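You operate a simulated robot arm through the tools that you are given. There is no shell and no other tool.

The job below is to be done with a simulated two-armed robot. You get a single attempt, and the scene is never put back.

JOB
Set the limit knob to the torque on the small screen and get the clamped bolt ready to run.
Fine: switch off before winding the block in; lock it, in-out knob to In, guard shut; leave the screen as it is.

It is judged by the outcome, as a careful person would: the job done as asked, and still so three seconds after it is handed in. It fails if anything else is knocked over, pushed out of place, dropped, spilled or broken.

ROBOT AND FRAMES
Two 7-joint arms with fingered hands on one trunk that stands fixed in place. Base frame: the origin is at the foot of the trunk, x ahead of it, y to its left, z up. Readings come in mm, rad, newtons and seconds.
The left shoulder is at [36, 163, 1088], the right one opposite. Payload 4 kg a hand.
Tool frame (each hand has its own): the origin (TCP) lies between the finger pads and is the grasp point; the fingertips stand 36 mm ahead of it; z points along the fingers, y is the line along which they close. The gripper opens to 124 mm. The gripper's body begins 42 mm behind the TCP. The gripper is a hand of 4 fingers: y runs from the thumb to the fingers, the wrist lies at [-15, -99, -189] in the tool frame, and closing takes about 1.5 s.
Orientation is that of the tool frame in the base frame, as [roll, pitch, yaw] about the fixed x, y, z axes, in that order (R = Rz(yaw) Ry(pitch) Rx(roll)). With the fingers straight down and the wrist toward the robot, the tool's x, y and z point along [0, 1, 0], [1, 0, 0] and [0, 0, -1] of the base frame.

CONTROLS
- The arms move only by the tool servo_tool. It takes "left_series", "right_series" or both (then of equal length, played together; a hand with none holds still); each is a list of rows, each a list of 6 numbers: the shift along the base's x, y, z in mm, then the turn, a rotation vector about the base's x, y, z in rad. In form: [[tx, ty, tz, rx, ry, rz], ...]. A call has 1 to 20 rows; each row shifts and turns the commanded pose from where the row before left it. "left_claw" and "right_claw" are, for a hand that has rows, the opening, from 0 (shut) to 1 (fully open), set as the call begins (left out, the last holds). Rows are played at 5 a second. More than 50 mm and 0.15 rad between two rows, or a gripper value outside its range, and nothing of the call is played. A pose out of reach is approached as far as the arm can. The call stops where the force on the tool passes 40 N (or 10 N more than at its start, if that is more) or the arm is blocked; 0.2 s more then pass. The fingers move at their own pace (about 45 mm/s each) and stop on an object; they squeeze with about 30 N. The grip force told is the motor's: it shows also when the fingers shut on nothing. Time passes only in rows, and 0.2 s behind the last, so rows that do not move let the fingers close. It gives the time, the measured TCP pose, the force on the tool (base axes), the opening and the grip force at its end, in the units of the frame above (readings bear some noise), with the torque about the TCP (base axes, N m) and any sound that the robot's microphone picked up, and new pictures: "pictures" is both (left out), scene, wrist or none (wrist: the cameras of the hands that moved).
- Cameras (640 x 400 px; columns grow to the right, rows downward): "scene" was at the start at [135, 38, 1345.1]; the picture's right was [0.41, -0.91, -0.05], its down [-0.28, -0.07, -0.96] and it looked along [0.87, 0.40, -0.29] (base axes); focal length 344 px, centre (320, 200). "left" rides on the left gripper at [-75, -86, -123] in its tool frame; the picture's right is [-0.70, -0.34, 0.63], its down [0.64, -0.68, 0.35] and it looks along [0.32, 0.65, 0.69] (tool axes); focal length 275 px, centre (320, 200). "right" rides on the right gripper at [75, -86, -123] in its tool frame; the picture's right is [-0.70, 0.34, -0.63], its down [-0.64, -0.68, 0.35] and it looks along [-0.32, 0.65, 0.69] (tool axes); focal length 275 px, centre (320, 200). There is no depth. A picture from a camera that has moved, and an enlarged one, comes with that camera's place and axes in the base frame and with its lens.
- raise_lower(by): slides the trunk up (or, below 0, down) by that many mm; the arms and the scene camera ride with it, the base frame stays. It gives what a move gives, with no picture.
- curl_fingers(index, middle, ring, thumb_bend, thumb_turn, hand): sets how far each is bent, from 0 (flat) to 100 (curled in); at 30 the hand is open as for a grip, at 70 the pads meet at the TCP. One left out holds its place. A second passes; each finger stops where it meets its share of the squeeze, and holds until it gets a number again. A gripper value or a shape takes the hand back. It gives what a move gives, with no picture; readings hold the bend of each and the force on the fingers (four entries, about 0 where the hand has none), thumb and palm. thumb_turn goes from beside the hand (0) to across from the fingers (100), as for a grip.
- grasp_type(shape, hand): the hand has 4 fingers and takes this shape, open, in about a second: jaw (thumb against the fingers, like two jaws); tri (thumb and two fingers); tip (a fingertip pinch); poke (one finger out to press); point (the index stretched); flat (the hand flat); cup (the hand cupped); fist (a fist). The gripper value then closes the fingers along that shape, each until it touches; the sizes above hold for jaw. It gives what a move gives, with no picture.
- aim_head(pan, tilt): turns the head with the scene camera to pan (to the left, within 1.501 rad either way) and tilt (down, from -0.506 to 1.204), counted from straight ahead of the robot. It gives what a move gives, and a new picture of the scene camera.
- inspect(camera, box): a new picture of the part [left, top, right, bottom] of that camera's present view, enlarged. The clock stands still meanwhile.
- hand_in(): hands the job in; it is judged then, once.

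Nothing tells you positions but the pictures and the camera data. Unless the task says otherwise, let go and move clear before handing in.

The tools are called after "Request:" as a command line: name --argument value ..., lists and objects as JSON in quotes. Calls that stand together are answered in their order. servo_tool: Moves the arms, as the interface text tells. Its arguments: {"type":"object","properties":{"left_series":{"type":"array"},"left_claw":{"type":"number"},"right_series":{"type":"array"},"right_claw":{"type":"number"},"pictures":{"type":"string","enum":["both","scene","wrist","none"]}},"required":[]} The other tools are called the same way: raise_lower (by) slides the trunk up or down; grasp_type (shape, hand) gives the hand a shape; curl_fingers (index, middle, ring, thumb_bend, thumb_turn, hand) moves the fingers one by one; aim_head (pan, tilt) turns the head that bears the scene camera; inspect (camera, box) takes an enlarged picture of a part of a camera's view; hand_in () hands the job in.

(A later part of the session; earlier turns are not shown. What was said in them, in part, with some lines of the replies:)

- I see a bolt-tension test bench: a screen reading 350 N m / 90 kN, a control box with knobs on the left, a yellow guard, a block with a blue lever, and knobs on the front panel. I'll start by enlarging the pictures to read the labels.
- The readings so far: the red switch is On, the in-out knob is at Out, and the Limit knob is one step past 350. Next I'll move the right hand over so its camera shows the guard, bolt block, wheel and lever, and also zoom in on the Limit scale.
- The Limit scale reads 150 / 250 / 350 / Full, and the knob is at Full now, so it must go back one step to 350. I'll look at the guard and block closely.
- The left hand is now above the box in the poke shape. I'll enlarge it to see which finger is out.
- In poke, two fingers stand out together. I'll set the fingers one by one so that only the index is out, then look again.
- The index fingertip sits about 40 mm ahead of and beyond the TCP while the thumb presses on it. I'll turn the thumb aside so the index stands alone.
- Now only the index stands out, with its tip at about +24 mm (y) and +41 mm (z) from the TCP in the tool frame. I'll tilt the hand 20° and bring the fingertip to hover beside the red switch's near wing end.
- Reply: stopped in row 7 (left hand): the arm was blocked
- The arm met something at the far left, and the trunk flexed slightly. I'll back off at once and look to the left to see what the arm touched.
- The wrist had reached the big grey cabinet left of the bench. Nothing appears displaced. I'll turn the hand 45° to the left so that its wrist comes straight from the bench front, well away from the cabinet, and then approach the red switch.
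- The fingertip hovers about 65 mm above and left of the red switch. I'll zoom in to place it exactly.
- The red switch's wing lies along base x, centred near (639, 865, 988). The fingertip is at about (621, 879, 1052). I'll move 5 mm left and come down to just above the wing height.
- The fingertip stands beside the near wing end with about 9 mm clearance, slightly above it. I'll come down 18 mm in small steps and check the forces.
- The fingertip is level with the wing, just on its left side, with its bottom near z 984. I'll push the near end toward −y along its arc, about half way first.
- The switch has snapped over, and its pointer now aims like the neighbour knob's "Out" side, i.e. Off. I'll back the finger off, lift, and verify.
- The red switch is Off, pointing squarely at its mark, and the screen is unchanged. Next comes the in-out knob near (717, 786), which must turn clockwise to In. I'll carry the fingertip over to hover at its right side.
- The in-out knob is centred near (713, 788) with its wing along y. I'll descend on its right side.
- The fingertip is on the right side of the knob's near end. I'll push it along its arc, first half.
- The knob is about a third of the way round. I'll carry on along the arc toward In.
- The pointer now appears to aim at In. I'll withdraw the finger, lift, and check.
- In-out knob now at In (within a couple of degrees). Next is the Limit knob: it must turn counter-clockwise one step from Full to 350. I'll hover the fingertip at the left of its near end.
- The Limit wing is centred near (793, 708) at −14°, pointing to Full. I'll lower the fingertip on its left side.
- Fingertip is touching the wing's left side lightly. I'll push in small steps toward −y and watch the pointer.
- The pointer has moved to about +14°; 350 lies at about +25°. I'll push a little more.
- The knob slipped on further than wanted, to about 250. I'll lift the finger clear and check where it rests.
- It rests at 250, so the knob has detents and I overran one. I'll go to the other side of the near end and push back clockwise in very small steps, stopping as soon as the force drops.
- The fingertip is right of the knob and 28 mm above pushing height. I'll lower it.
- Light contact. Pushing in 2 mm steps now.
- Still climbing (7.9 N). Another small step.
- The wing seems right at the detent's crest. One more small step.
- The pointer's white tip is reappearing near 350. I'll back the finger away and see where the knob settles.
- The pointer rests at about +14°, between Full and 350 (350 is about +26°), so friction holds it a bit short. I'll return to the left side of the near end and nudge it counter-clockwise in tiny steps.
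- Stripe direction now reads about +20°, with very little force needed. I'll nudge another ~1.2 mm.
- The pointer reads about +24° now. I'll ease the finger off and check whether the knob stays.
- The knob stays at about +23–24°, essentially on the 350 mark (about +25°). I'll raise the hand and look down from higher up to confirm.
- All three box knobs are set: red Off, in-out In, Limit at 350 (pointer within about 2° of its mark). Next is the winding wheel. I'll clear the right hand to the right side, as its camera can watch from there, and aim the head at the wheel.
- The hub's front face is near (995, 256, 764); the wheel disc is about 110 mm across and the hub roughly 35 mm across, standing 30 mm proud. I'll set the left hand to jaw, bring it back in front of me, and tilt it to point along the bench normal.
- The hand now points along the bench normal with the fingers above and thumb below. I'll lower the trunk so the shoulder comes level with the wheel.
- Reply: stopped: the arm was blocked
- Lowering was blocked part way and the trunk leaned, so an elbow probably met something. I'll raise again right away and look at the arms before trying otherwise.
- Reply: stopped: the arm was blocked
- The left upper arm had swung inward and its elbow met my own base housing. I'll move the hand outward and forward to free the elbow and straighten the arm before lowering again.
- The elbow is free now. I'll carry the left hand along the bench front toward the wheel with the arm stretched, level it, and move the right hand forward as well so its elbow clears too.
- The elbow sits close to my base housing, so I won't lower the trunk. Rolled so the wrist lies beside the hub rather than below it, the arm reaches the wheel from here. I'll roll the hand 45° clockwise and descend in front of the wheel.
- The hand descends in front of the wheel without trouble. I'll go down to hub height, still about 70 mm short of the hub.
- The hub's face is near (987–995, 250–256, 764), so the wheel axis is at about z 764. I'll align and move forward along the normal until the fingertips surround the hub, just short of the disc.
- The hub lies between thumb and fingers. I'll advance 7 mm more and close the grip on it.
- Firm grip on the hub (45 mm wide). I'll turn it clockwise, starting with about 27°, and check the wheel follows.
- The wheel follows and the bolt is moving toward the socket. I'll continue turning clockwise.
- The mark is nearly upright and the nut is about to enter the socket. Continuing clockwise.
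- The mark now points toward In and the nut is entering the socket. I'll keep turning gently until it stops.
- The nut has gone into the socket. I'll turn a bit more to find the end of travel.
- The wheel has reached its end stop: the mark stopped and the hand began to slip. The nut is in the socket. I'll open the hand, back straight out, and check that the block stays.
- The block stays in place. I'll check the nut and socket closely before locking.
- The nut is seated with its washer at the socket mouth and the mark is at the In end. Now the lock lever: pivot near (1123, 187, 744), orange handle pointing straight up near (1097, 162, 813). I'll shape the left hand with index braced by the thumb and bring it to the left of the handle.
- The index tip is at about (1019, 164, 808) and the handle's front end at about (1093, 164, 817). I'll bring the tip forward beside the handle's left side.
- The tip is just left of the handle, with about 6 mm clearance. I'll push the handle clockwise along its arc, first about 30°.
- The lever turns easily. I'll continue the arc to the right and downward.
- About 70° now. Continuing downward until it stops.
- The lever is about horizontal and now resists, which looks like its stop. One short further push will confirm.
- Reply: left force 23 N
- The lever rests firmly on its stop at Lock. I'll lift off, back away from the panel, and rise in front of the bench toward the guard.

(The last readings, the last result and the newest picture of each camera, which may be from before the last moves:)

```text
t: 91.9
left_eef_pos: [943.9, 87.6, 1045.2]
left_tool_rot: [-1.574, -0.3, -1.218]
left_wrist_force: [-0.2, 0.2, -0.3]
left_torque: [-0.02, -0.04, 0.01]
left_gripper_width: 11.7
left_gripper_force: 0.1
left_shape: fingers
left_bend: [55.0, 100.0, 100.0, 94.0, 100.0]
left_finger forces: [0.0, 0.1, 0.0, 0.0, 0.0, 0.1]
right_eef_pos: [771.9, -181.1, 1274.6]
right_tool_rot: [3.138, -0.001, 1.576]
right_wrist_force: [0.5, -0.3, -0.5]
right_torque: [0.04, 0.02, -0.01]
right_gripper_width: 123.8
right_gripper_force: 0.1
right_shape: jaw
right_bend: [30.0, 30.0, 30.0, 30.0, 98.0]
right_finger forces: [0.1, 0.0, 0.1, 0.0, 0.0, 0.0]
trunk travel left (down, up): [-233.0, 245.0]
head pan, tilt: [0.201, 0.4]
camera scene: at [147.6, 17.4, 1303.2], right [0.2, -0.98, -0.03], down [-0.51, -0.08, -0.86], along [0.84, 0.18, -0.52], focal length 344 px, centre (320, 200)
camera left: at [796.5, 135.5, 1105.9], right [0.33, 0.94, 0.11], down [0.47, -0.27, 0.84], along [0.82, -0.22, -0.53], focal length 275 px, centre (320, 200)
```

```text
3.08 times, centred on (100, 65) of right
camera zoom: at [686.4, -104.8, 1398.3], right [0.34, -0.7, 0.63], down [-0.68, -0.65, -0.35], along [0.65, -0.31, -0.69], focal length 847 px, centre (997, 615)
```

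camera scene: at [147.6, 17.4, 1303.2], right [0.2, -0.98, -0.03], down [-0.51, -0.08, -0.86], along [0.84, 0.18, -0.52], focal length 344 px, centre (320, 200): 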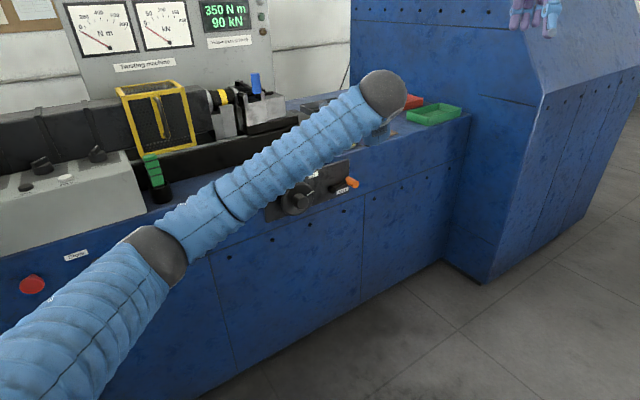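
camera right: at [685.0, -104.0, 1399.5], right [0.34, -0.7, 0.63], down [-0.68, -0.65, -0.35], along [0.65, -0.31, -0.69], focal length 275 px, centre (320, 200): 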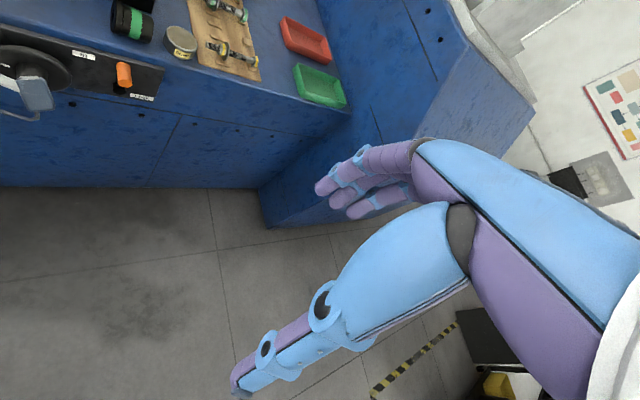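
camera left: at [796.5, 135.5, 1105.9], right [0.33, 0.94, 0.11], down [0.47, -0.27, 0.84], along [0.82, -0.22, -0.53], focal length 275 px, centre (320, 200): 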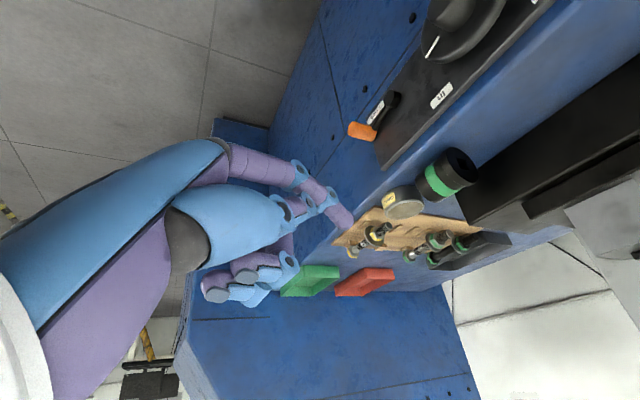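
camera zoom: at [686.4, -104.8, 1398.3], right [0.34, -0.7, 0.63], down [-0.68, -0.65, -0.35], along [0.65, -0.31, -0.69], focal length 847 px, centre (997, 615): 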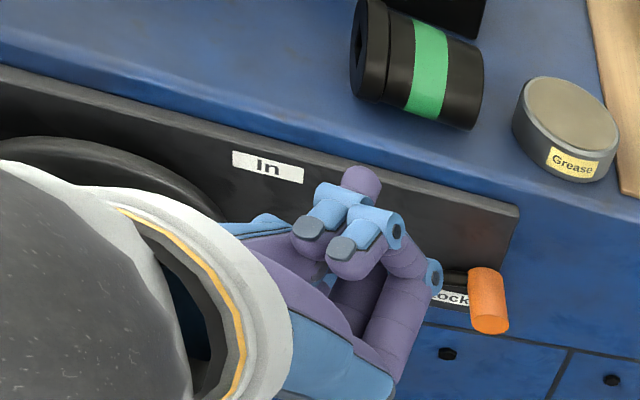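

Lever locked and staying. Now for the guard: I'll carry the left hand along the bench front, at height, to the left of the guard's handle.

Request:
servo_tool --left_series '[[-20.4, 38.9, 8.5, 0, 0, 0], [-20.4, 38.9, 8.5, 0, 0, 0], [-20.4, 38.9, 8.5, 0, 0, 0], [-20.4, 38.9, 8.5, 0, 0, 0], [-20.4, 38.9, 8.5, 0, 0, 0], [-20.4, 38.9, 8.5, 0, 0, 0], [-20.4, 38.9, 8.5, 0, 0, 0], [-20.4, 38.9, 8.5, 0, 0, 0], [-20.4, 38.9, 8.5, 0, 0, 0], [-20.4, 38.9, 8.5, 0, 0, 0], [0, 0, 0, 0, 0, 0]]' --pictures "wrist"

Request:
aim_head --pan 0.5 --tilt 0.25

```text
t: 94.3
left_eef_pos: [743.7, 475.5, 1130.2]
left_tool_rot: [-1.574, -0.3, -1.219]
left_wrist_force: [-0.3, -0.2, 0.8]
left_torque: [0.01, -0.02, -0.03]
left_gripper_width: 11.5
left_gripper_force: 0.0
left_shape: fingers
left_bend: [55.0, 100.0, 100.0, 94.0, 100.0]
left_finger forces: [0.0, 0.1, 0.0, 0.0, 0.0, 0.0]
right_eef_pos: [771.2, -178.9, 1274.6]
right_tool_rot: [3.14, -0.002, 1.573]
right_wrist_force: [0.3, -1.1, 0.2]
right_torque: [0.0, 0.02, 0.01]
right_gripper_width: 123.9
right_gripper_force: 0.0
right_shape: jaw
right_bend: [30.0, 30.0, 30.0, 30.0, 98.0]
right_finger forces: [0.0, 0.0, 0.0, 0.1, 0.0, 0.0]
trunk travel left (down, up): [-233.0, 245.0]
head pan, tilt: [0.201, 0.4]
camera left: at [594.7, 523.5, 1191.5], right [0.33, 0.94, 0.11], down [0.47, -0.27, 0.84], along [0.82, -0.22, -0.53], focal length 275 px, centre (320, 200)
```

left: 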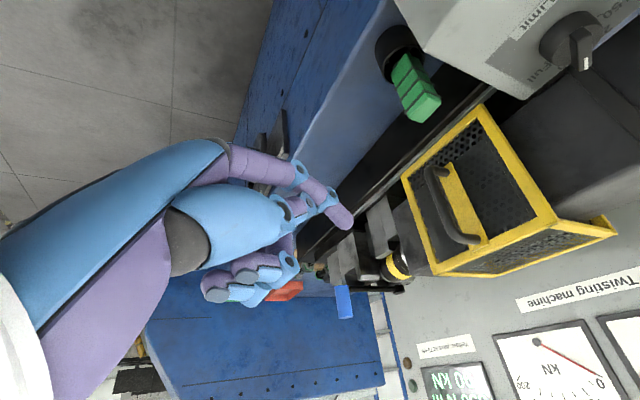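

```text
t: 95.1
left_eef_pos: [742.8, 475.8, 1131.9]
left_tool_rot: [-1.573, -0.301, -1.219]
left_wrist_force: [0.6, 0.2, -0.1]
left_torque: [0.01, 0.01, -0.01]
left_gripper_width: 11.4
left_gripper_force: 0.1
left_shape: fingers
left_bend: [55.0, 100.0, 100.0, 94.0, 100.0]
left_finger forces: [0.0, 0.0, 0.0, 0.0, 0.0, 0.0]
right_eef_pos: [771.3, -178.8, 1275.4]
right_tool_rot: [3.141, -0.001, 1.575]
right_wrist_force: [0.5, 0.1, 0.3]
right_torque: [0.06, 0.03, 0.01]
right_gripper_width: 124.1
right_gripper_force: 0.1
right_shape: jaw
right_bend: [30.0, 30.0, 30.0, 30.0, 98.0]
right_finger forces: [0.0, 0.0, 0.0, 0.1, 0.0, 0.1]
trunk travel left (down, up): [-233.0, 245.0]
head pan, tilt: [0.499, 0.25]
camera scene: at [140.3, 44.3, 1318.5], right [0.47, -0.88, -0.07], down [-0.35, -0.12, -0.93], along [0.81, 0.46, -0.37], focal length 344 px, centre (320, 200)
```

scene: 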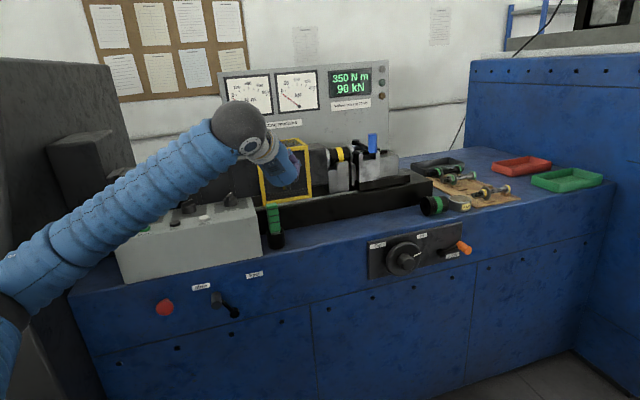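

Request:
inspect --camera "left" --box '[380, 90, 620, 290]'

Request:
inspect --camera "scene" --box '[230, 110, 410, 230]'

```text
2.00 times, centred on (500, 190) of left
camera zoom: at [594.2, 523.7, 1191.9], right [0.33, 0.94, 0.11], down [0.47, -0.27, 0.84], along [0.82, -0.22, -0.53], focal length 551 px, centre (-40, 220)
```

zoom: 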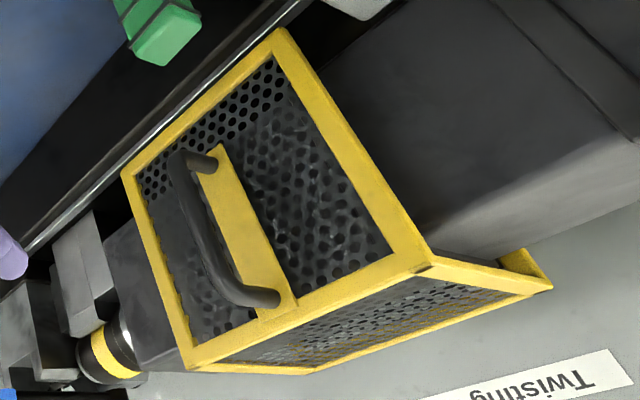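

```text
3.33 times, centred on (320, 170) of scene
camera zoom: at [140.3, 44.3, 1318.5], right [0.47, -0.88, -0.07], down [-0.35, -0.12, -0.93], along [0.81, 0.46, -0.37], focal length 1146 px, centre (320, 300)
```

zoom: 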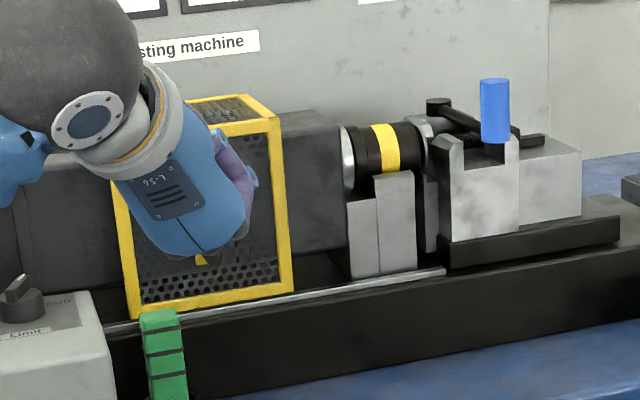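

The guard handle's bar stands at about (904, 586), z 994–1082. My fingertip is at about (785, 491, 1091). I'll advance toward the left side of the bar.

Request:
servo_tool --left_series '[[26, 29, -13, 0, 0, 0], [26, 29, -13, 0, 0, 0], [26, 29, -13, 0, 0, 0], [0, 0, 0, 0, 0, 0]]' --pictures "none"

Request:
inspect --camera "left" --box '[280, 100, 520, 300]'

Request:
inspect --camera "scene" --box '[230, 110, 410, 230]'

```text
t: 96.1
left_eef_pos: [821.2, 564.4, 1094.6]
left_tool_rot: [-1.572, -0.3, -1.217]
left_wrist_force: [-0.4, -0.1, 0.3]
left_torque: [-0.01, 0.0, -0.05]
left_gripper_width: 11.4
left_gripper_force: 0.1
left_shape: fingers
left_bend: [55.0, 100.0, 100.0, 94.0, 100.0]
left_finger forces: [0.1, 0.0, 0.0, 0.1, 0.1, 0.1]
right_eef_pos: [770.0, -179.3, 1276.0]
right_tool_rot: [3.14, 0.001, 1.574]
right_wrist_force: [0.7, 0.2, -0.7]
right_torque: [0.02, -0.03, -0.01]
right_gripper_width: 123.8
right_gripper_force: 0.0
right_shape: jaw
right_bend: [30.0, 30.0, 30.0, 30.0, 98.0]
right_finger forces: [0.1, 0.0, 0.0, 0.1, 0.0, 0.0]
trunk travel left (down, up): [-233.0, 245.0]
head pan, tilt: [0.499, 0.25]
```

```text
2.00 times, centred on (400, 200) of left
camera zoom: at [673.3, 611.7, 1154.9], right [0.33, 0.94, 0.11], down [0.47, -0.27, 0.84], along [0.82, -0.22, -0.53], focal length 551 px, centre (160, 200)
```

zoom: 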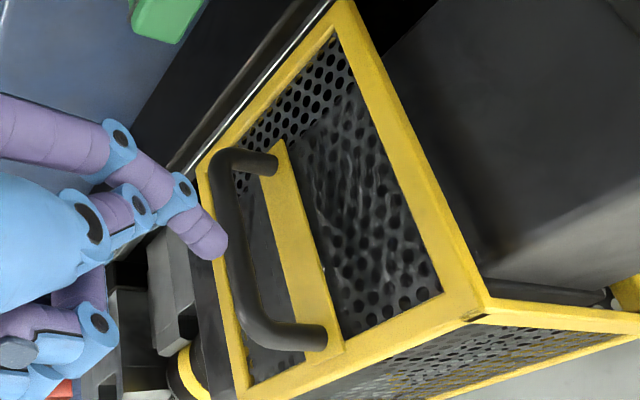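

```text
3.33 times, centred on (320, 170) of scene
camera zoom: at [139.7, 44.1, 1318.7], right [0.47, -0.88, -0.07], down [-0.35, -0.12, -0.93], along [0.81, 0.46, -0.37], focal length 1146 px, centre (320, 300)
```

zoom: 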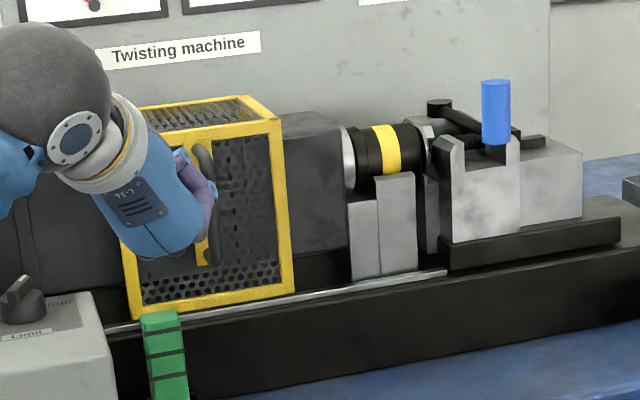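

Request:
servo_tool --left_series '[[8, 10, -5, 0, 0, 0], [8, 10, -5, 0, 0, 0], [8, 9, -4, 0, 0, 0], [0, 0, 0, 0, 0, 0]]' --pictures "none"

Request:
inspect --camera "left" --box '[280, 100, 520, 300]'

Request:
inspect --camera "scene" --box '[230, 130, 330, 210]'

```text
t: 97.1
left_eef_pos: [845.2, 591.8, 1079.7]
left_tool_rot: [-1.573, -0.299, -1.215]
left_wrist_force: [-0.2, 0.6, 0.0]
left_torque: [-0.03, 0.01, -0.01]
left_gripper_width: 11.5
left_gripper_force: 0.1
left_shape: fingers
left_bend: [55.0, 100.0, 100.0, 94.0, 100.0]
left_finger forces: [0.1, 0.0, 0.0, 0.1, 0.1, 0.0]
right_eef_pos: [769.8, -178.6, 1275.5]
right_tool_rot: [-3.141, -0.001, 1.573]
right_wrist_force: [-0.3, 0.4, 1.2]
right_torque: [0.02, 0.0, 0.03]
right_gripper_width: 123.9
right_gripper_force: 0.1
right_shape: jaw
right_bend: [30.0, 30.0, 30.0, 30.0, 98.0]
right_finger forces: [0.0, 0.1, 0.0, 0.1, 0.1, 0.0]
trunk travel left (down, up): [-233.0, 245.0]
head pan, tilt: [0.499, 0.25]
```

```text
2.00 times, centred on (400, 200) of left
camera zoom: at [697.2, 640.0, 1139.3], right [0.33, 0.94, 0.11], down [0.47, -0.27, 0.84], along [0.82, -0.22, -0.53], focal length 551 px, centre (160, 200)
```

zoom: 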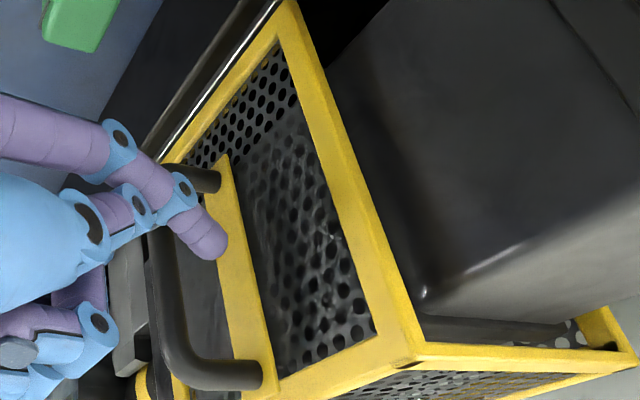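

```text
5.00 times, centred on (280, 170) of scene
camera zoom: at [140.0, 44.4, 1318.6], right [0.47, -0.88, -0.07], down [-0.35, -0.12, -0.93], along [0.81, 0.46, -0.37], focal length 1720 px, centre (520, 350)
```

zoom: 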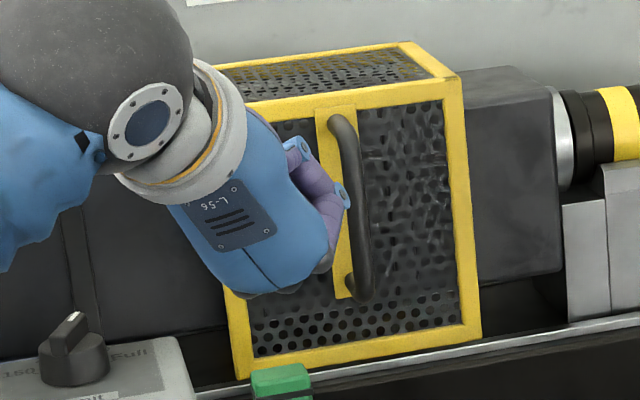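

The fingertip is just left of the handle bar, between bar and cage. I'll push right along the rail and watch the force.

Request:
servo_tool --left_series '[[7, -7, 0, 0, 0, 0], [7, -7, 0, 0, 0, 0], [7, -7, 0, 0, 0, 0], [0, 0, 0, 0, 0, 0]]' --pictures "none"

Request:
inspect --camera "left" --box '[280, 100, 520, 300]'

Request:
inspect --camera "scene" --box '[230, 110, 410, 230]'

```text
t: 98.1
left_eef_pos: [866.7, 571.6, 1079.8]
left_tool_rot: [-1.573, -0.299, -1.217]
left_wrist_force: [-0.4, -0.2, 0.4]
left_torque: [0.02, 0.06, 0.01]
left_gripper_width: 11.8
left_gripper_force: 0.0
left_shape: fingers
left_bend: [55.0, 100.0, 100.0, 94.0, 100.0]
left_finger forces: [0.0, 0.1, 0.1, 0.0, 0.1, 0.1]
right_eef_pos: [770.8, -178.5, 1275.5]
right_tool_rot: [3.139, 0.0, 1.574]
right_wrist_force: [0.7, 0.3, -0.2]
right_torque: [0.02, -0.01, 0.01]
right_gripper_width: 123.7
right_gripper_force: 0.0
right_shape: jaw
right_bend: [30.0, 30.0, 30.0, 30.0, 98.0]
right_finger forces: [0.1, 0.1, 0.0, 0.1, 0.1, 0.0]
trunk travel left (down, up): [-233.0, 245.0]
head pan, tilt: [0.499, 0.25]
```

```text
2.00 times, centred on (400, 200) of left
camera zoom: at [717.2, 619.8, 1139.3], right [0.33, 0.94, 0.11], down [0.47, -0.27, 0.84], along [0.82, -0.22, -0.53], focal length 551 px, centre (160, 200)
```

zoom: 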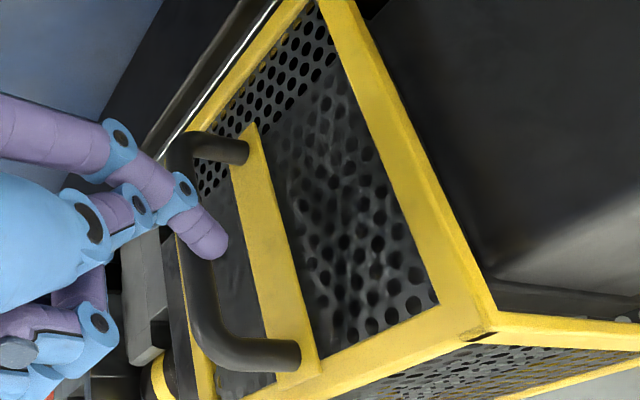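

```text
3.33 times, centred on (320, 170) of scene
camera zoom: at [140.0, 44.6, 1318.6], right [0.47, -0.88, -0.07], down [-0.35, -0.12, -0.93], along [0.81, 0.46, -0.37], focal length 1146 px, centre (320, 300)
```

zoom: 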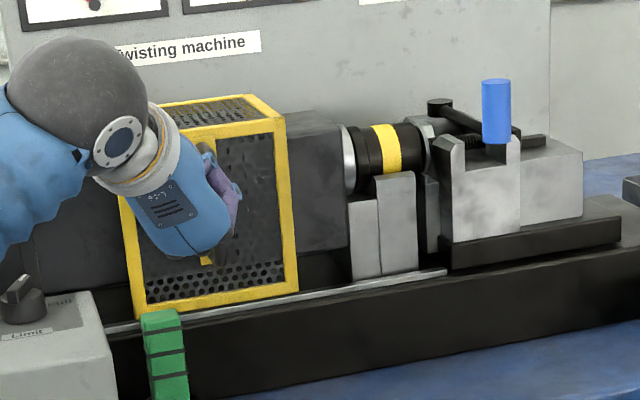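

Request:
servo_tool --left_series '[[7, -7, 0, 0, 0, 0], [7, -7, 0, 0, 0, 0], [0, 0, 0, 0, 0, 0]]' --pictures "none"

Request:
inspect --camera "left" --box '[280, 100, 520, 300]'

Request:
inspect --camera "scene" --box '[230, 110, 410, 230]'

```text
t: 98.9
left_eef_pos: [880.2, 558.6, 1080.0]
left_tool_rot: [-1.573, -0.301, -1.217]
left_wrist_force: [-0.7, 0.5, -0.9]
left_torque: [0.03, 0.03, 0.02]
left_gripper_width: 11.6
left_gripper_force: 0.2
left_shape: fingers
left_bend: [55.0, 100.0, 100.0, 94.0, 100.0]
left_finger forces: [0.0, 0.0, 0.0, 0.0, 0.1, 0.0]
right_eef_pos: [770.4, -180.0, 1275.7]
right_tool_rot: [3.139, 0.001, 1.574]
right_wrist_force: [-0.8, 0.3, 0.3]
right_torque: [0.0, -0.02, 0.01]
right_gripper_width: 123.7
right_gripper_force: 0.1
right_shape: jaw
right_bend: [30.0, 30.0, 30.0, 30.0, 98.0]
right_finger forces: [0.0, 0.1, 0.0, 0.0, 0.0, 0.1]
trunk travel left (down, up): [-233.0, 245.0]
head pan, tilt: [0.499, 0.25]
```

```text
2.00 times, centred on (400, 200) of left
camera zoom: at [731.2, 605.7, 1139.6], right [0.33, 0.94, 0.11], down [0.47, -0.27, 0.84], along [0.82, -0.22, -0.53], focal length 551 px, centre (160, 200)
```

zoom: 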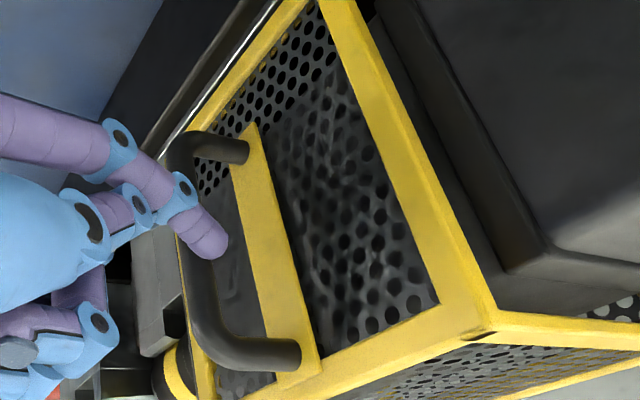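

```text
3.33 times, centred on (320, 170) of scene
camera zoom: at [140.1, 44.5, 1318.6], right [0.47, -0.88, -0.07], down [-0.35, -0.12, -0.93], along [0.81, 0.46, -0.37], focal length 1146 px, centre (320, 300)
```

zoom: 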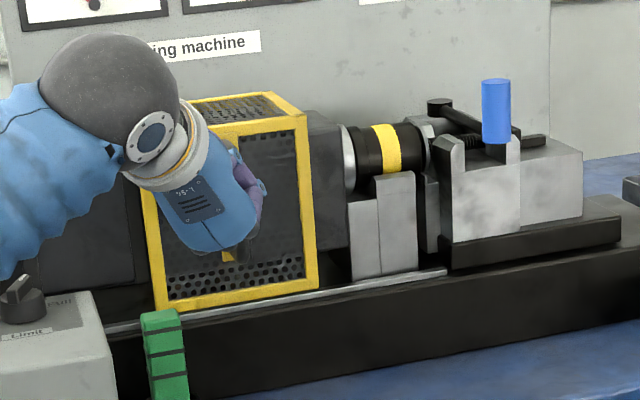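

The guard slides with almost no resistance. I'll continue pushing it right.

Request:
servo_tool --left_series '[[9, -9, 0, 0, 0, 0], [9, -9, 0, 0, 0, 0], [9, -9, 0, 0, 0, 0], [9, -9, 0, 0, 0, 0], [9, -9, 0, 0, 0, 0], [0, 0, 0, 0, 0, 0]]' --pictures "none"

Request:
inspect --camera "left" --box '[280, 100, 520, 300]'

Request:
inspect --camera "scene" --box '[230, 110, 410, 230]'

```text
t: 100.3
left_eef_pos: [921.9, 512.1, 1079.8]
left_tool_rot: [-1.572, -0.3, -1.219]
left_wrist_force: [-0.2, -0.2, 1.2]
left_torque: [0.02, -0.03, -0.01]
left_gripper_width: 12.2
left_gripper_force: 0.1
left_shape: fingers
left_bend: [55.0, 100.0, 100.0, 94.0, 100.0]
left_finger forces: [0.0, 0.0, 0.1, 0.1, 0.1, 0.0]
right_eef_pos: [771.0, -178.2, 1276.1]
right_tool_rot: [3.139, -0.001, 1.576]
right_wrist_force: [0.2, 0.0, -0.1]
right_torque: [-0.03, -0.02, -0.03]
right_gripper_width: 123.8
right_gripper_force: 0.1
right_shape: jaw
right_bend: [30.0, 30.0, 30.0, 30.0, 98.0]
right_finger forces: [0.0, 0.0, 0.0, 0.0, 0.0, 0.1]
trunk travel left (down, up): [-233.0, 245.0]
head pan, tilt: [0.499, 0.25]
```

```text
2.00 times, centred on (400, 200) of left
camera zoom: at [774.3, 559.7, 1139.8], right [0.33, 0.94, 0.11], down [0.47, -0.27, 0.84], along [0.82, -0.22, -0.53], focal length 551 px, centre (160, 200)
```

zoom: 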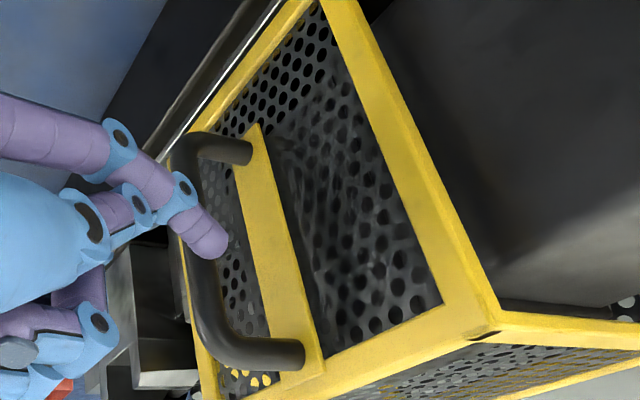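

```text
3.33 times, centred on (320, 170) of scene
camera zoom: at [140.0, 44.6, 1318.6], right [0.47, -0.88, -0.07], down [-0.35, -0.12, -0.93], along [0.81, 0.46, -0.37], focal length 1146 px, centre (320, 300)
```

zoom: 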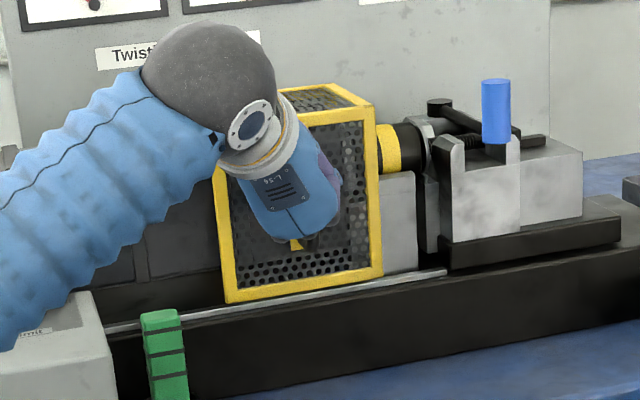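

Guard is moving nicely over the socket. Continuing right toward the rail's end.

Request:
servo_tool --left_series '[[9, -9, 0, 0, 0, 0], [9, -9, 0, 0, 0, 0], [9, -9, 0, 0, 0, 0], [7, -7, 0, 0, 0, 0], [0, 0, 0, 0, 0, 0]]' --pictures "none"

Request:
inspect --camera "left" --box '[280, 100, 520, 300]'

Request:
inspect --camera "scene" --box '[230, 110, 410, 230]'

```text
t: 101.5
left_eef_pos: [957.8, 479.2, 1078.3]
left_tool_rot: [-1.573, -0.3, -1.217]
left_wrist_force: [-0.3, -0.1, 0.6]
left_torque: [0.02, 0.0, -0.02]
left_gripper_width: 11.9
left_gripper_force: 0.1
left_shape: fingers
left_bend: [55.0, 100.0, 100.0, 94.0, 100.0]
left_finger forces: [0.0, 0.1, 0.0, 0.0, 0.0, 0.1]
right_eef_pos: [771.6, -178.6, 1276.0]
right_tool_rot: [3.14, 0.0, 1.574]
right_wrist_force: [-0.1, -0.3, 0.6]
right_torque: [-0.02, -0.01, 0.01]
right_gripper_width: 123.7
right_gripper_force: 0.1
right_shape: jaw
right_bend: [30.0, 30.0, 30.0, 30.0, 98.0]
right_finger forces: [0.0, 0.0, 0.0, 0.0, 0.0, 0.0]
trunk travel left (down, up): [-233.0, 245.0]
head pan, tilt: [0.499, 0.25]
```

```text
2.00 times, centred on (400, 200) of left
camera zoom: at [809.8, 526.4, 1139.2], right [0.33, 0.94, 0.11], down [0.47, -0.27, 0.84], along [0.82, -0.22, -0.53], focal length 551 px, centre (160, 200)
```

zoom: 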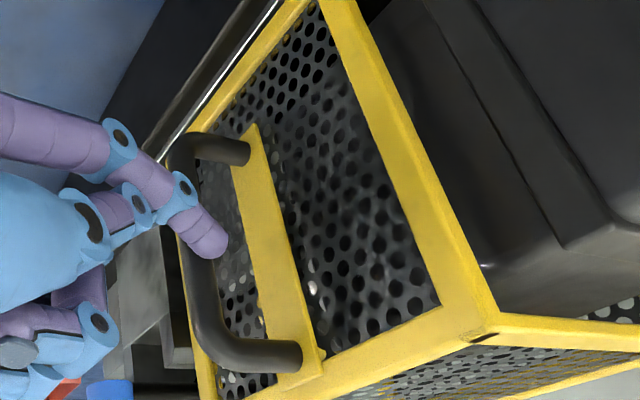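

```text
3.33 times, centred on (320, 170) of scene
camera zoom: at [140.1, 44.5, 1318.6], right [0.47, -0.88, -0.07], down [-0.35, -0.12, -0.93], along [0.81, 0.46, -0.37], focal length 1146 px, centre (320, 300)
```

zoom: 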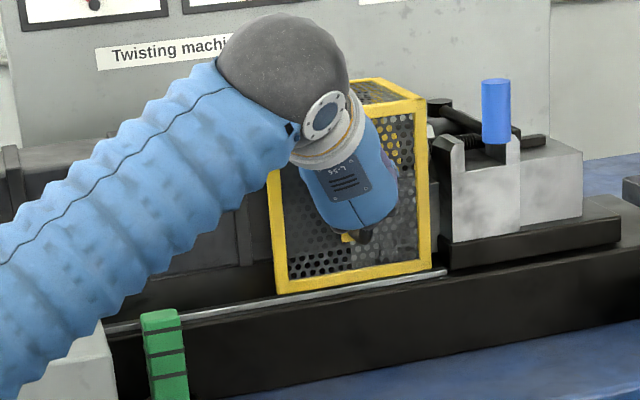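

Nearly at the rail's end. Small steps now until it meets its stop.

Request:
servo_tool --left_series '[[4, -4, 0, 0, 0, 0], [4, -4, 0, 0, 0, 0], [4, -4, 0, 0, 0, 0], [0, 0, 0, 0, 0, 0]]' --pictures "none"

Request:
inspect --camera "scene" --box '[230, 110, 410, 230]'

```text
t: 102.5
left_eef_pos: [969.7, 467.4, 1079.6]
left_tool_rot: [-1.573, -0.301, -1.216]
left_wrist_force: [-3.9, 3.5, -0.7]
left_torque: [0.12, 0.18, 0.22]
left_gripper_width: 12.1
left_gripper_force: 3.8
left_shape: fingers
left_bend: [55.0, 100.0, 100.0, 94.0, 100.0]
left_finger forces: [6.8, 0.1, 0.0, 0.0, 0.1, 0.1]
right_eef_pos: [771.7, -178.6, 1276.2]
right_tool_rot: [3.14, 0.001, 1.574]
right_wrist_force: [0.0, 0.5, -0.9]
right_torque: [0.01, 0.0, 0.0]
right_gripper_width: 123.8
right_gripper_force: 0.1
right_shape: jaw
right_bend: [30.0, 30.0, 30.0, 30.0, 98.0]
right_finger forces: [0.0, 0.0, 0.1, 0.0, 0.1, 0.1]
trunk travel left (down, up): [-233.0, 245.0]
head pan, tilt: [0.499, 0.25]
```

```text
3.33 times, centred on (320, 170) of scene
camera zoom: at [139.9, 44.8, 1318.6], right [0.47, -0.88, -0.07], down [-0.35, -0.12, -0.93], along [0.81, 0.46, -0.37], focal length 1146 px, centre (320, 300)
```

zoom: 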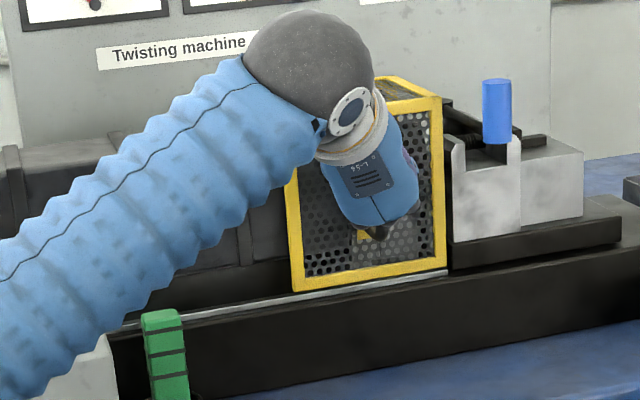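

The guard has met its stop at the rail's end. One more short push to seat it fully.

Request:
servo_tool --left_series '[[3, -3, 0, 0, 0, 0], [0, 0, 0, 0, 0, 0]]' --pictures "none"

Request:
inspect --camera "scene" --box '[230, 110, 410, 230]'

```text
t: 103.1
left_eef_pos: [972.0, 466.1, 1079.2]
left_tool_rot: [-1.573, -0.301, -1.215]
left_wrist_force: [-14.0, 9.8, -0.9]
left_torque: [0.35, 0.48, 0.6]
left_gripper_width: 13.3
left_gripper_force: 8.4
left_shape: fingers
left_bend: [55.0, 100.0, 100.0, 94.0, 100.0]
left_finger forces: [17.4, 0.0, 0.0, 0.1, 0.1, 0.0]
right_eef_pos: [770.2, -177.0, 1276.6]
right_tool_rot: [3.138, 0.0, 1.576]
right_wrist_force: [-0.4, 0.1, 0.1]
right_torque: [0.0, 0.04, 0.02]
right_gripper_width: 123.8
right_gripper_force: 0.0
right_shape: jaw
right_bend: [30.0, 30.0, 30.0, 30.0, 98.0]
right_finger forces: [0.0, 0.0, 0.1, 0.0, 0.0, 0.1]
trunk travel left (down, up): [-233.0, 245.0]
head pan, tilt: [0.499, 0.25]
```

```text
3.33 times, centred on (320, 170) of scene
camera zoom: at [139.0, 45.5, 1318.6], right [0.47, -0.88, -0.07], down [-0.35, -0.12, -0.93], along [0.81, 0.46, -0.37], focal length 1146 px, centre (320, 300)
```

zoom: 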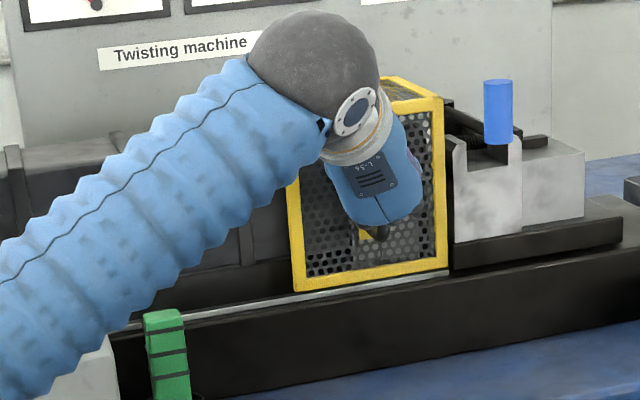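

Guard fully shut. I'll ease off left, withdraw straight back from the handle, and raise the hand clear.

Request:
servo_tool --left_series '[[-6, 6, 0, 0, 0, 0], [-5, 5, 0, 0, 0, 0], [-20, -20, 0, 0, 0, 0], [-25, -25, 5, 0, 0, 0], [-30, -30, 15, 0, 0, 0], [-30, -30, 30, 0, 0, 0], [-20, -10, 40, 0, 0, 0], [-20, 0, 40, 0, 0, 0], [0, 0, 0, 0, 0, 0]]' --pictures "both"

Request:
inspect --camera "scene" --box '[230, 110, 410, 230]'

```text
refused: row 6 steps farther than a row can; nothing moved
```

```text
3.33 times, centred on (320, 170) of scene
camera zoom: at [139.0, 45.5, 1318.6], right [0.47, -0.88, -0.07], down [-0.35, -0.12, -0.93], along [0.81, 0.46, -0.37], focal length 1146 px, centre (320, 300)
```

zoom: 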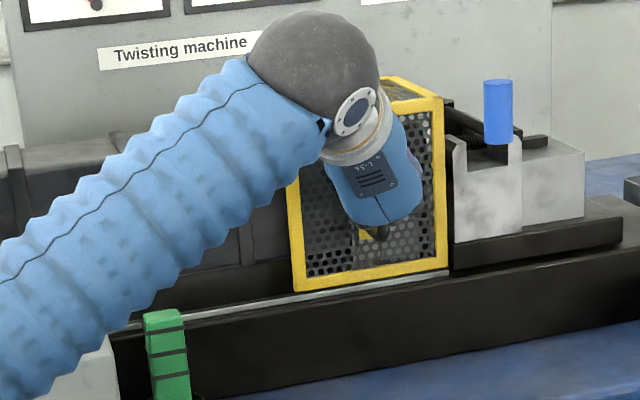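

One row was too long, so nothing moved. I'll repeat the withdrawal with shorter rows.

Request:
servo_tool --left_series '[[-6, 6, 0, 0, 0, 0], [-5, 5, 0, 0, 0, 0], [-20, -20, 0, 0, 0, 0], [-25, -25, 5, 0, 0, 0], [-28, -28, 15, 0, 0, 0], [-25, -25, 25, 0, 0, 0], [-20, -10, 35, 0, 0, 0], [-20, 0, 35, 0, 0, 0], [0, 0, 0, 0, 0, 0]]' --pictures "both"

Request:
inspect --camera "scene" --box '[230, 110, 410, 230]'

```text
t: 105.1
left_eef_pos: [826.5, 366.2, 1195.7]
left_tool_rot: [-1.574, -0.3, -1.215]
left_wrist_force: [-0.7, -0.1, -0.5]
left_torque: [-0.01, -0.05, 0.02]
left_gripper_width: 12.8
left_gripper_force: 0.1
left_shape: fingers
left_bend: [55.0, 100.0, 100.0, 94.0, 100.0]
left_finger forces: [0.0, 0.0, 0.0, 0.1, 0.0, 0.1]
right_eef_pos: [771.5, -179.7, 1274.6]
right_tool_rot: [3.14, 0.001, 1.574]
right_wrist_force: [0.0, -0.2, 0.2]
right_torque: [0.0, 0.0, 0.0]
right_gripper_width: 123.9
right_gripper_force: 0.0
right_shape: jaw
right_bend: [30.0, 30.0, 30.0, 30.0, 98.0]
right_finger forces: [0.0, 0.1, 0.0, 0.0, 0.1, 0.0]
trunk travel left (down, up): [-233.0, 245.0]
head pan, tilt: [0.499, 0.25]
camera scene: at [140.9, 44.6, 1318.3], right [0.47, -0.88, -0.07], down [-0.35, -0.12, -0.93], along [0.81, 0.46, -0.37], focal length 344 px, centre (320, 200)
camera left: at [677.9, 413.8, 1255.4], right [0.33, 0.94, 0.11], down [0.47, -0.27, 0.84], along [0.82, -0.22, -0.53], focal length 275 px, centre (320, 200)
```

scene: 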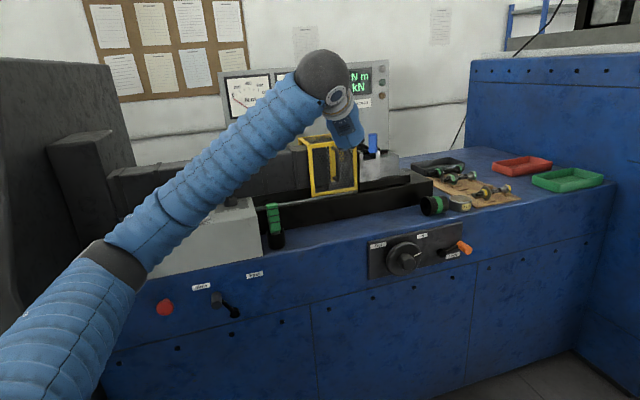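
left: 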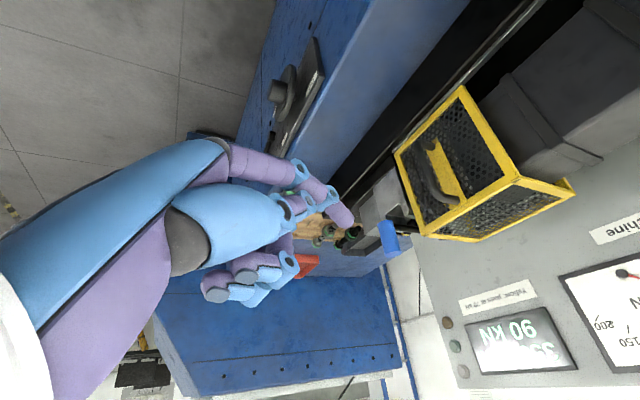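

```text
3.33 times, centred on (320, 170) of scene
camera zoom: at [140.9, 44.6, 1318.3], right [0.47, -0.88, -0.07], down [-0.35, -0.12, -0.93], along [0.81, 0.46, -0.37], focal length 1146 px, centre (320, 300)
```

zoom: 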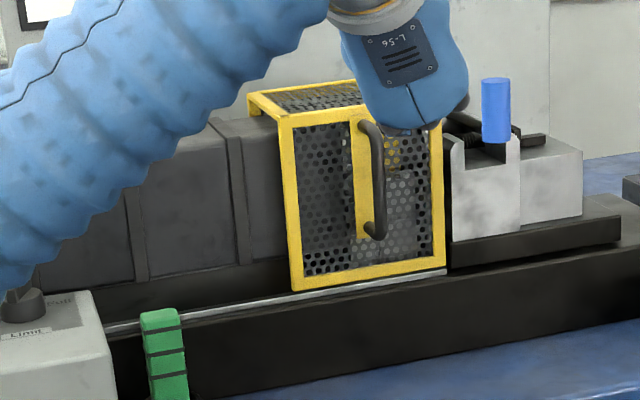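

The guard is shut over the socket and bolt. I'll move the left arm out of the line of sight, raise the trunk for a steeper view, and check every control.

Request:
servo_tool --left_series '[[-10, -35, 10, 0, 0, 0], [-10, -35, 10, 0, 0, 0], [-10, -35, 10, 0, 0, 0], [-10, -35, 10, 0, 0, 0], [-10, -35, 10, 0, 0, 0], [-5, -35, 5, 0, 0, 0], [0, 0, 0, 0, 0, 0]]' --pictures "none"

Request:
raise_lower --by 200

Request:
aim_head --pan 0.75 --tilt 0.45

```text
t: 106.7
left_eef_pos: [768.5, 155.2, 1248.0]
left_tool_rot: [-1.574, -0.299, -1.219]
left_wrist_force: [0.3, 0.1, 0.0]
left_torque: [-0.04, -0.01, -0.01]
left_gripper_width: 12.8
left_gripper_force: 0.0
left_shape: fingers
left_bend: [55.0, 100.0, 100.0, 94.0, 100.0]
left_finger forces: [0.0, 0.0, 0.0, 0.1, 0.0, 0.0]
right_eef_pos: [770.4, -177.5, 1276.0]
right_tool_rot: [3.14, 0.001, 1.574]
right_wrist_force: [0.3, -0.3, 0.6]
right_torque: [0.0, 0.02, 0.03]
right_gripper_width: 123.7
right_gripper_force: 0.2
right_shape: jaw
right_bend: [30.0, 30.0, 30.0, 30.0, 98.0]
right_finger forces: [0.0, 0.0, 0.0, 0.1, 0.0, 0.1]
trunk travel left (down, up): [-233.0, 245.0]
head pan, tilt: [0.499, 0.25]
```

```text
t: 108.9
left_eef_pos: [769.5, 156.4, 1450.5]
left_tool_rot: [-1.574, -0.3, -1.216]
left_wrist_force: [-0.2, 0.0, 0.0]
left_torque: [0.0, 0.02, -0.02]
left_gripper_width: 12.8
left_gripper_force: 0.0
left_shape: fingers
left_bend: [55.0, 100.0, 100.0, 94.0, 100.0]
left_finger forces: [0.0, 0.0, 0.1, 0.0, 0.0, 0.0]
right_eef_pos: [771.9, -179.2, 1473.7]
right_tool_rot: [3.139, -0.001, 1.575]
right_wrist_force: [-0.1, 0.1, 0.1]
right_torque: [0.01, -0.01, 0.01]
right_gripper_width: 123.9
right_gripper_force: 0.0
right_shape: jaw
right_bend: [30.0, 30.0, 30.0, 30.0, 98.0]
right_finger forces: [0.0, 0.0, 0.1, 0.0, 0.0, 0.1]
trunk travel left (down, up): [-433.0, 45.0]
head pan, tilt: [0.499, 0.25]
```

```text
t: 109.6
left_eef_pos: [768.3, 157.0, 1450.9]
left_tool_rot: [-1.574, -0.301, -1.216]
left_wrist_force: [-0.6, -0.7, -1.2]
left_torque: [0.02, 0.03, -0.01]
left_gripper_width: 12.8
left_gripper_force: 0.1
left_shape: fingers
left_bend: [55.0, 100.0, 100.0, 94.0, 100.0]
left_finger forces: [0.0, 0.1, 0.0, 0.0, 0.0, 0.1]
right_eef_pos: [771.0, -178.5, 1474.1]
right_tool_rot: [3.14, 0.0, 1.573]
right_wrist_force: [0.3, -0.2, -0.1]
right_torque: [0.01, -0.02, -0.02]
right_gripper_width: 124.0
right_gripper_force: 0.1
right_shape: jaw
right_bend: [30.0, 30.0, 30.0, 30.0, 98.0]
right_finger forces: [0.0, 0.0, 0.1, 0.0, 0.0, 0.1]
trunk travel left (down, up): [-433.0, 45.0]
head pan, tilt: [0.75, 0.45]
camera scene: at [61.4, 62.2, 1519.2], right [0.68, -0.73, 0.0], down [-0.32, -0.3, -0.9], along [0.66, 0.61, -0.44], focal length 344 px, centre (320, 200)
```

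scene: 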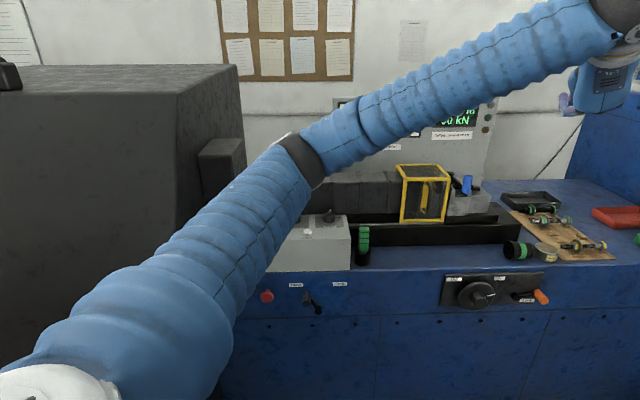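

My own arm hides the box from the head camera. I'll swing the left hand back over so its camera looks down on the knobs.

Request:
servo_tool --left_series '[[-23, 36, 0, 0, 0, 0.058], [-23, 36, 0, 0, 0, 0.058], [-23, 36, 0, 0, 0, 0.058], [-23, 36, 0, 0, 0, 0.058], [-23, 36, 0, 0, 0, 0.058], [-23, 36, 0, 0, 0, 0.058], [-23, 36, 0, 0, 0, 0.058], [-23, 36, 0, 0, 0, 0.058], [-23, 36, 0, 0, 0, 0.058], [0, 0, 0, 0, 0, 0]]' --pictures "both"

```text
t: 111.8
left_eef_pos: [563.7, 479.3, 1450.0]
left_tool_rot: [-1.573, -0.298, -0.695]
left_wrist_force: [0.5, -0.2, 0.0]
left_torque: [-0.01, 0.01, 0.04]
left_gripper_width: 12.8
left_gripper_force: 0.1
left_shape: fingers
left_bend: [55.0, 100.0, 100.0, 94.0, 100.0]
left_finger forces: [0.0, 0.0, 0.1, 0.0, 0.0, 0.0]
right_eef_pos: [772.4, -180.2, 1473.3]
right_tool_rot: [3.141, -0.001, 1.575]
right_wrist_force: [0.7, -0.7, 0.5]
right_torque: [-0.01, 0.02, 0.0]
right_gripper_width: 123.8
right_gripper_force: 0.2
right_shape: jaw
right_bend: [30.0, 30.0, 30.0, 30.0, 98.0]
right_finger forces: [0.1, 0.1, 0.0, 0.0, 0.0, 0.0]
trunk travel left (down, up): [-433.0, 45.0]
head pan, tilt: [0.75, 0.45]
camera scene: at [62.5, 61.5, 1519.1], right [0.68, -0.73, -0.01], down [-0.32, -0.3, -0.9], along [0.66, 0.61, -0.44], focal length 344 px, centre (320, 200)
camera left: at [410.9, 446.2, 1509.7], right [-0.18, 0.98, 0.12], down [0.54, 0.0, 0.84], along [0.82, 0.21, -0.53], focal length 275 px, centre (320, 200)
```

scene: 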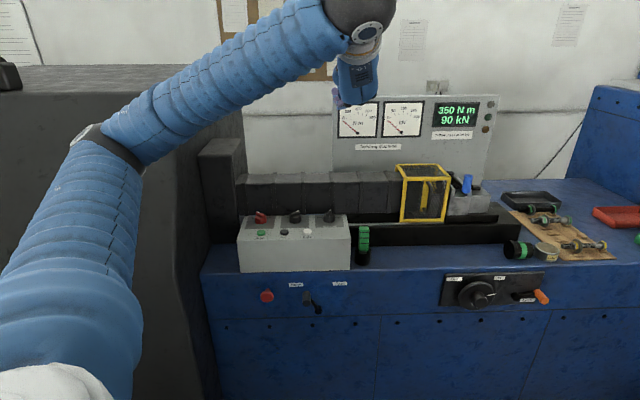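
left: 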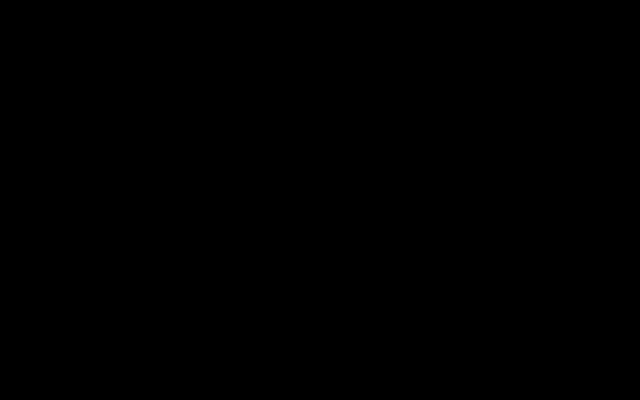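

The left camera gave a black picture, but now the head camera has a clear view of the box. I'll enlarge it.

Request:
inspect --camera "scene" --box '[235, 200, 355, 275]'

Request:
inspect --camera "scene" --box '[300, 200, 350, 232]'

Request:
inspect --camera "scene" --box '[430, 255, 560, 320]'

Request:
inspect --camera "scene" --box '[330, 90, 510, 230]'

Request:
inspect --camera "left" --box '[300, 0, 560, 160]'

```text
5.33 times, centred on (295, 238) of scene
camera zoom: at [62.5, 61.5, 1519.1], right [0.68, -0.73, -0.01], down [-0.32, -0.3, -0.9], along [0.66, 0.61, -0.44], focal length 1834 px, centre (453, 0)
```

zoom: 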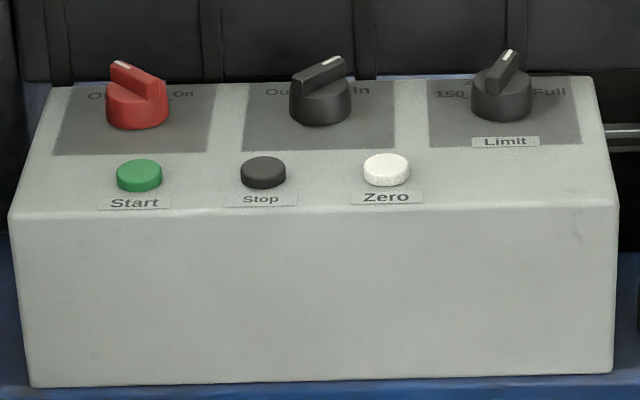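

```text
12.50 times, centred on (325, 216) of scene
camera zoom: at [62.5, 61.5, 1519.1], right [0.68, -0.73, -0.01], down [-0.32, -0.3, -0.9], along [0.66, 0.61, -0.44], focal length 4299 px, centre (258, 0)
```

zoom: 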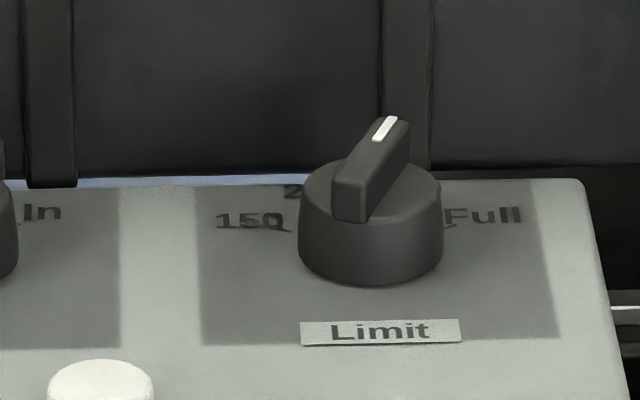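

```text
4.92 times, centred on (495, 288) of scene
camera zoom: at [62.5, 61.5, 1519.1], right [0.68, -0.73, -0.01], down [-0.32, -0.3, -0.9], along [0.66, 0.61, -0.44], focal length 1693 px, centre (-542, -231)
```

zoom: 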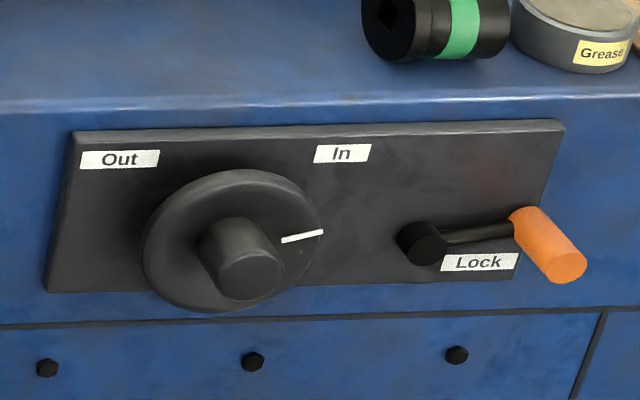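

```text
2.86 times, centred on (420, 160) of scene
camera zoom: at [62.5, 61.5, 1519.1], right [0.68, -0.73, -0.01], down [-0.32, -0.3, -0.9], along [0.66, 0.61, -0.44], focal length 983 px, centre (34, 314)
```

zoom: 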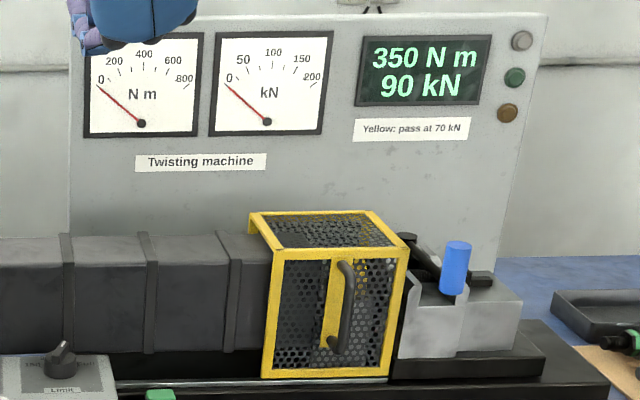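

```text
2.46 times, centred on (430, 80) of left
camera zoom: at [410.9, 446.2, 1509.7], right [-0.18, 0.98, 0.12], down [0.54, 0.0, 0.84], along [0.82, 0.21, -0.53], focal length 678 px, centre (49, 495)
```

zoom: 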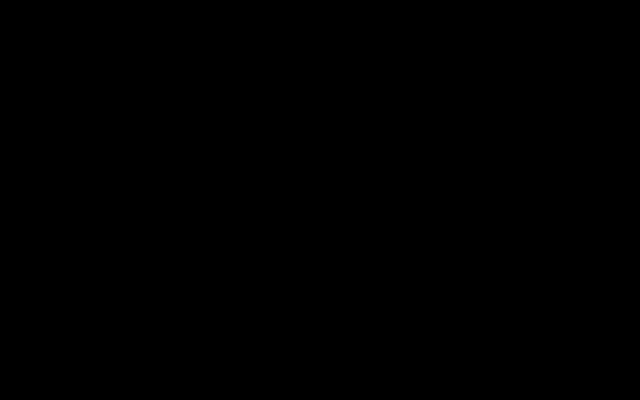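

Everything checks out:
- **Red switch:** Off, and its power lamp is out.
- **In-out knob:** squarely at In.
- **Limit knob:** on 350.
- **Wheel:** at its In stop, with the nut in the socket.
- **Lever:** at Lock.
- **Guard:** shut at the rail's end.
- **Screen:** still 350 N m / 90 kN.

Both hands are clear of the bench, so I'm handing in.

Request:
hand_in

```text
The job is handed in.
```

The bolt is ready to run: the Limit knob is set to 350 N m, and the machine is left switched off. I last checked everything in the head camera's picture just before handing in.

- **Red switch:** I turned it Off before winding the block in. Its lamp went out, and I left it Off because you didn't ask for it back on.
- **Limit knob:** its pointer is on the 350 mark. It overshot to 250 on the first try, so I brought it back.
- **Block:** it is wound in to the end stop, and the nut is seated in the socket.
- **Lock lever:** it is hard against its stop at Lock. The stop leaves it about 10° short of level.
- **In-out knob:** it points to In.
- **Guard:** it is shut at the end of its rail, covering the socket and bolt.
- **Screen:** it still reads 350 N m / 90 kN.

My left wrist bumped the grey cabinet beside the bench once while I was reaching for the red switch. I saw nothing moved or knocked over. The left hand's camera went black near the end.
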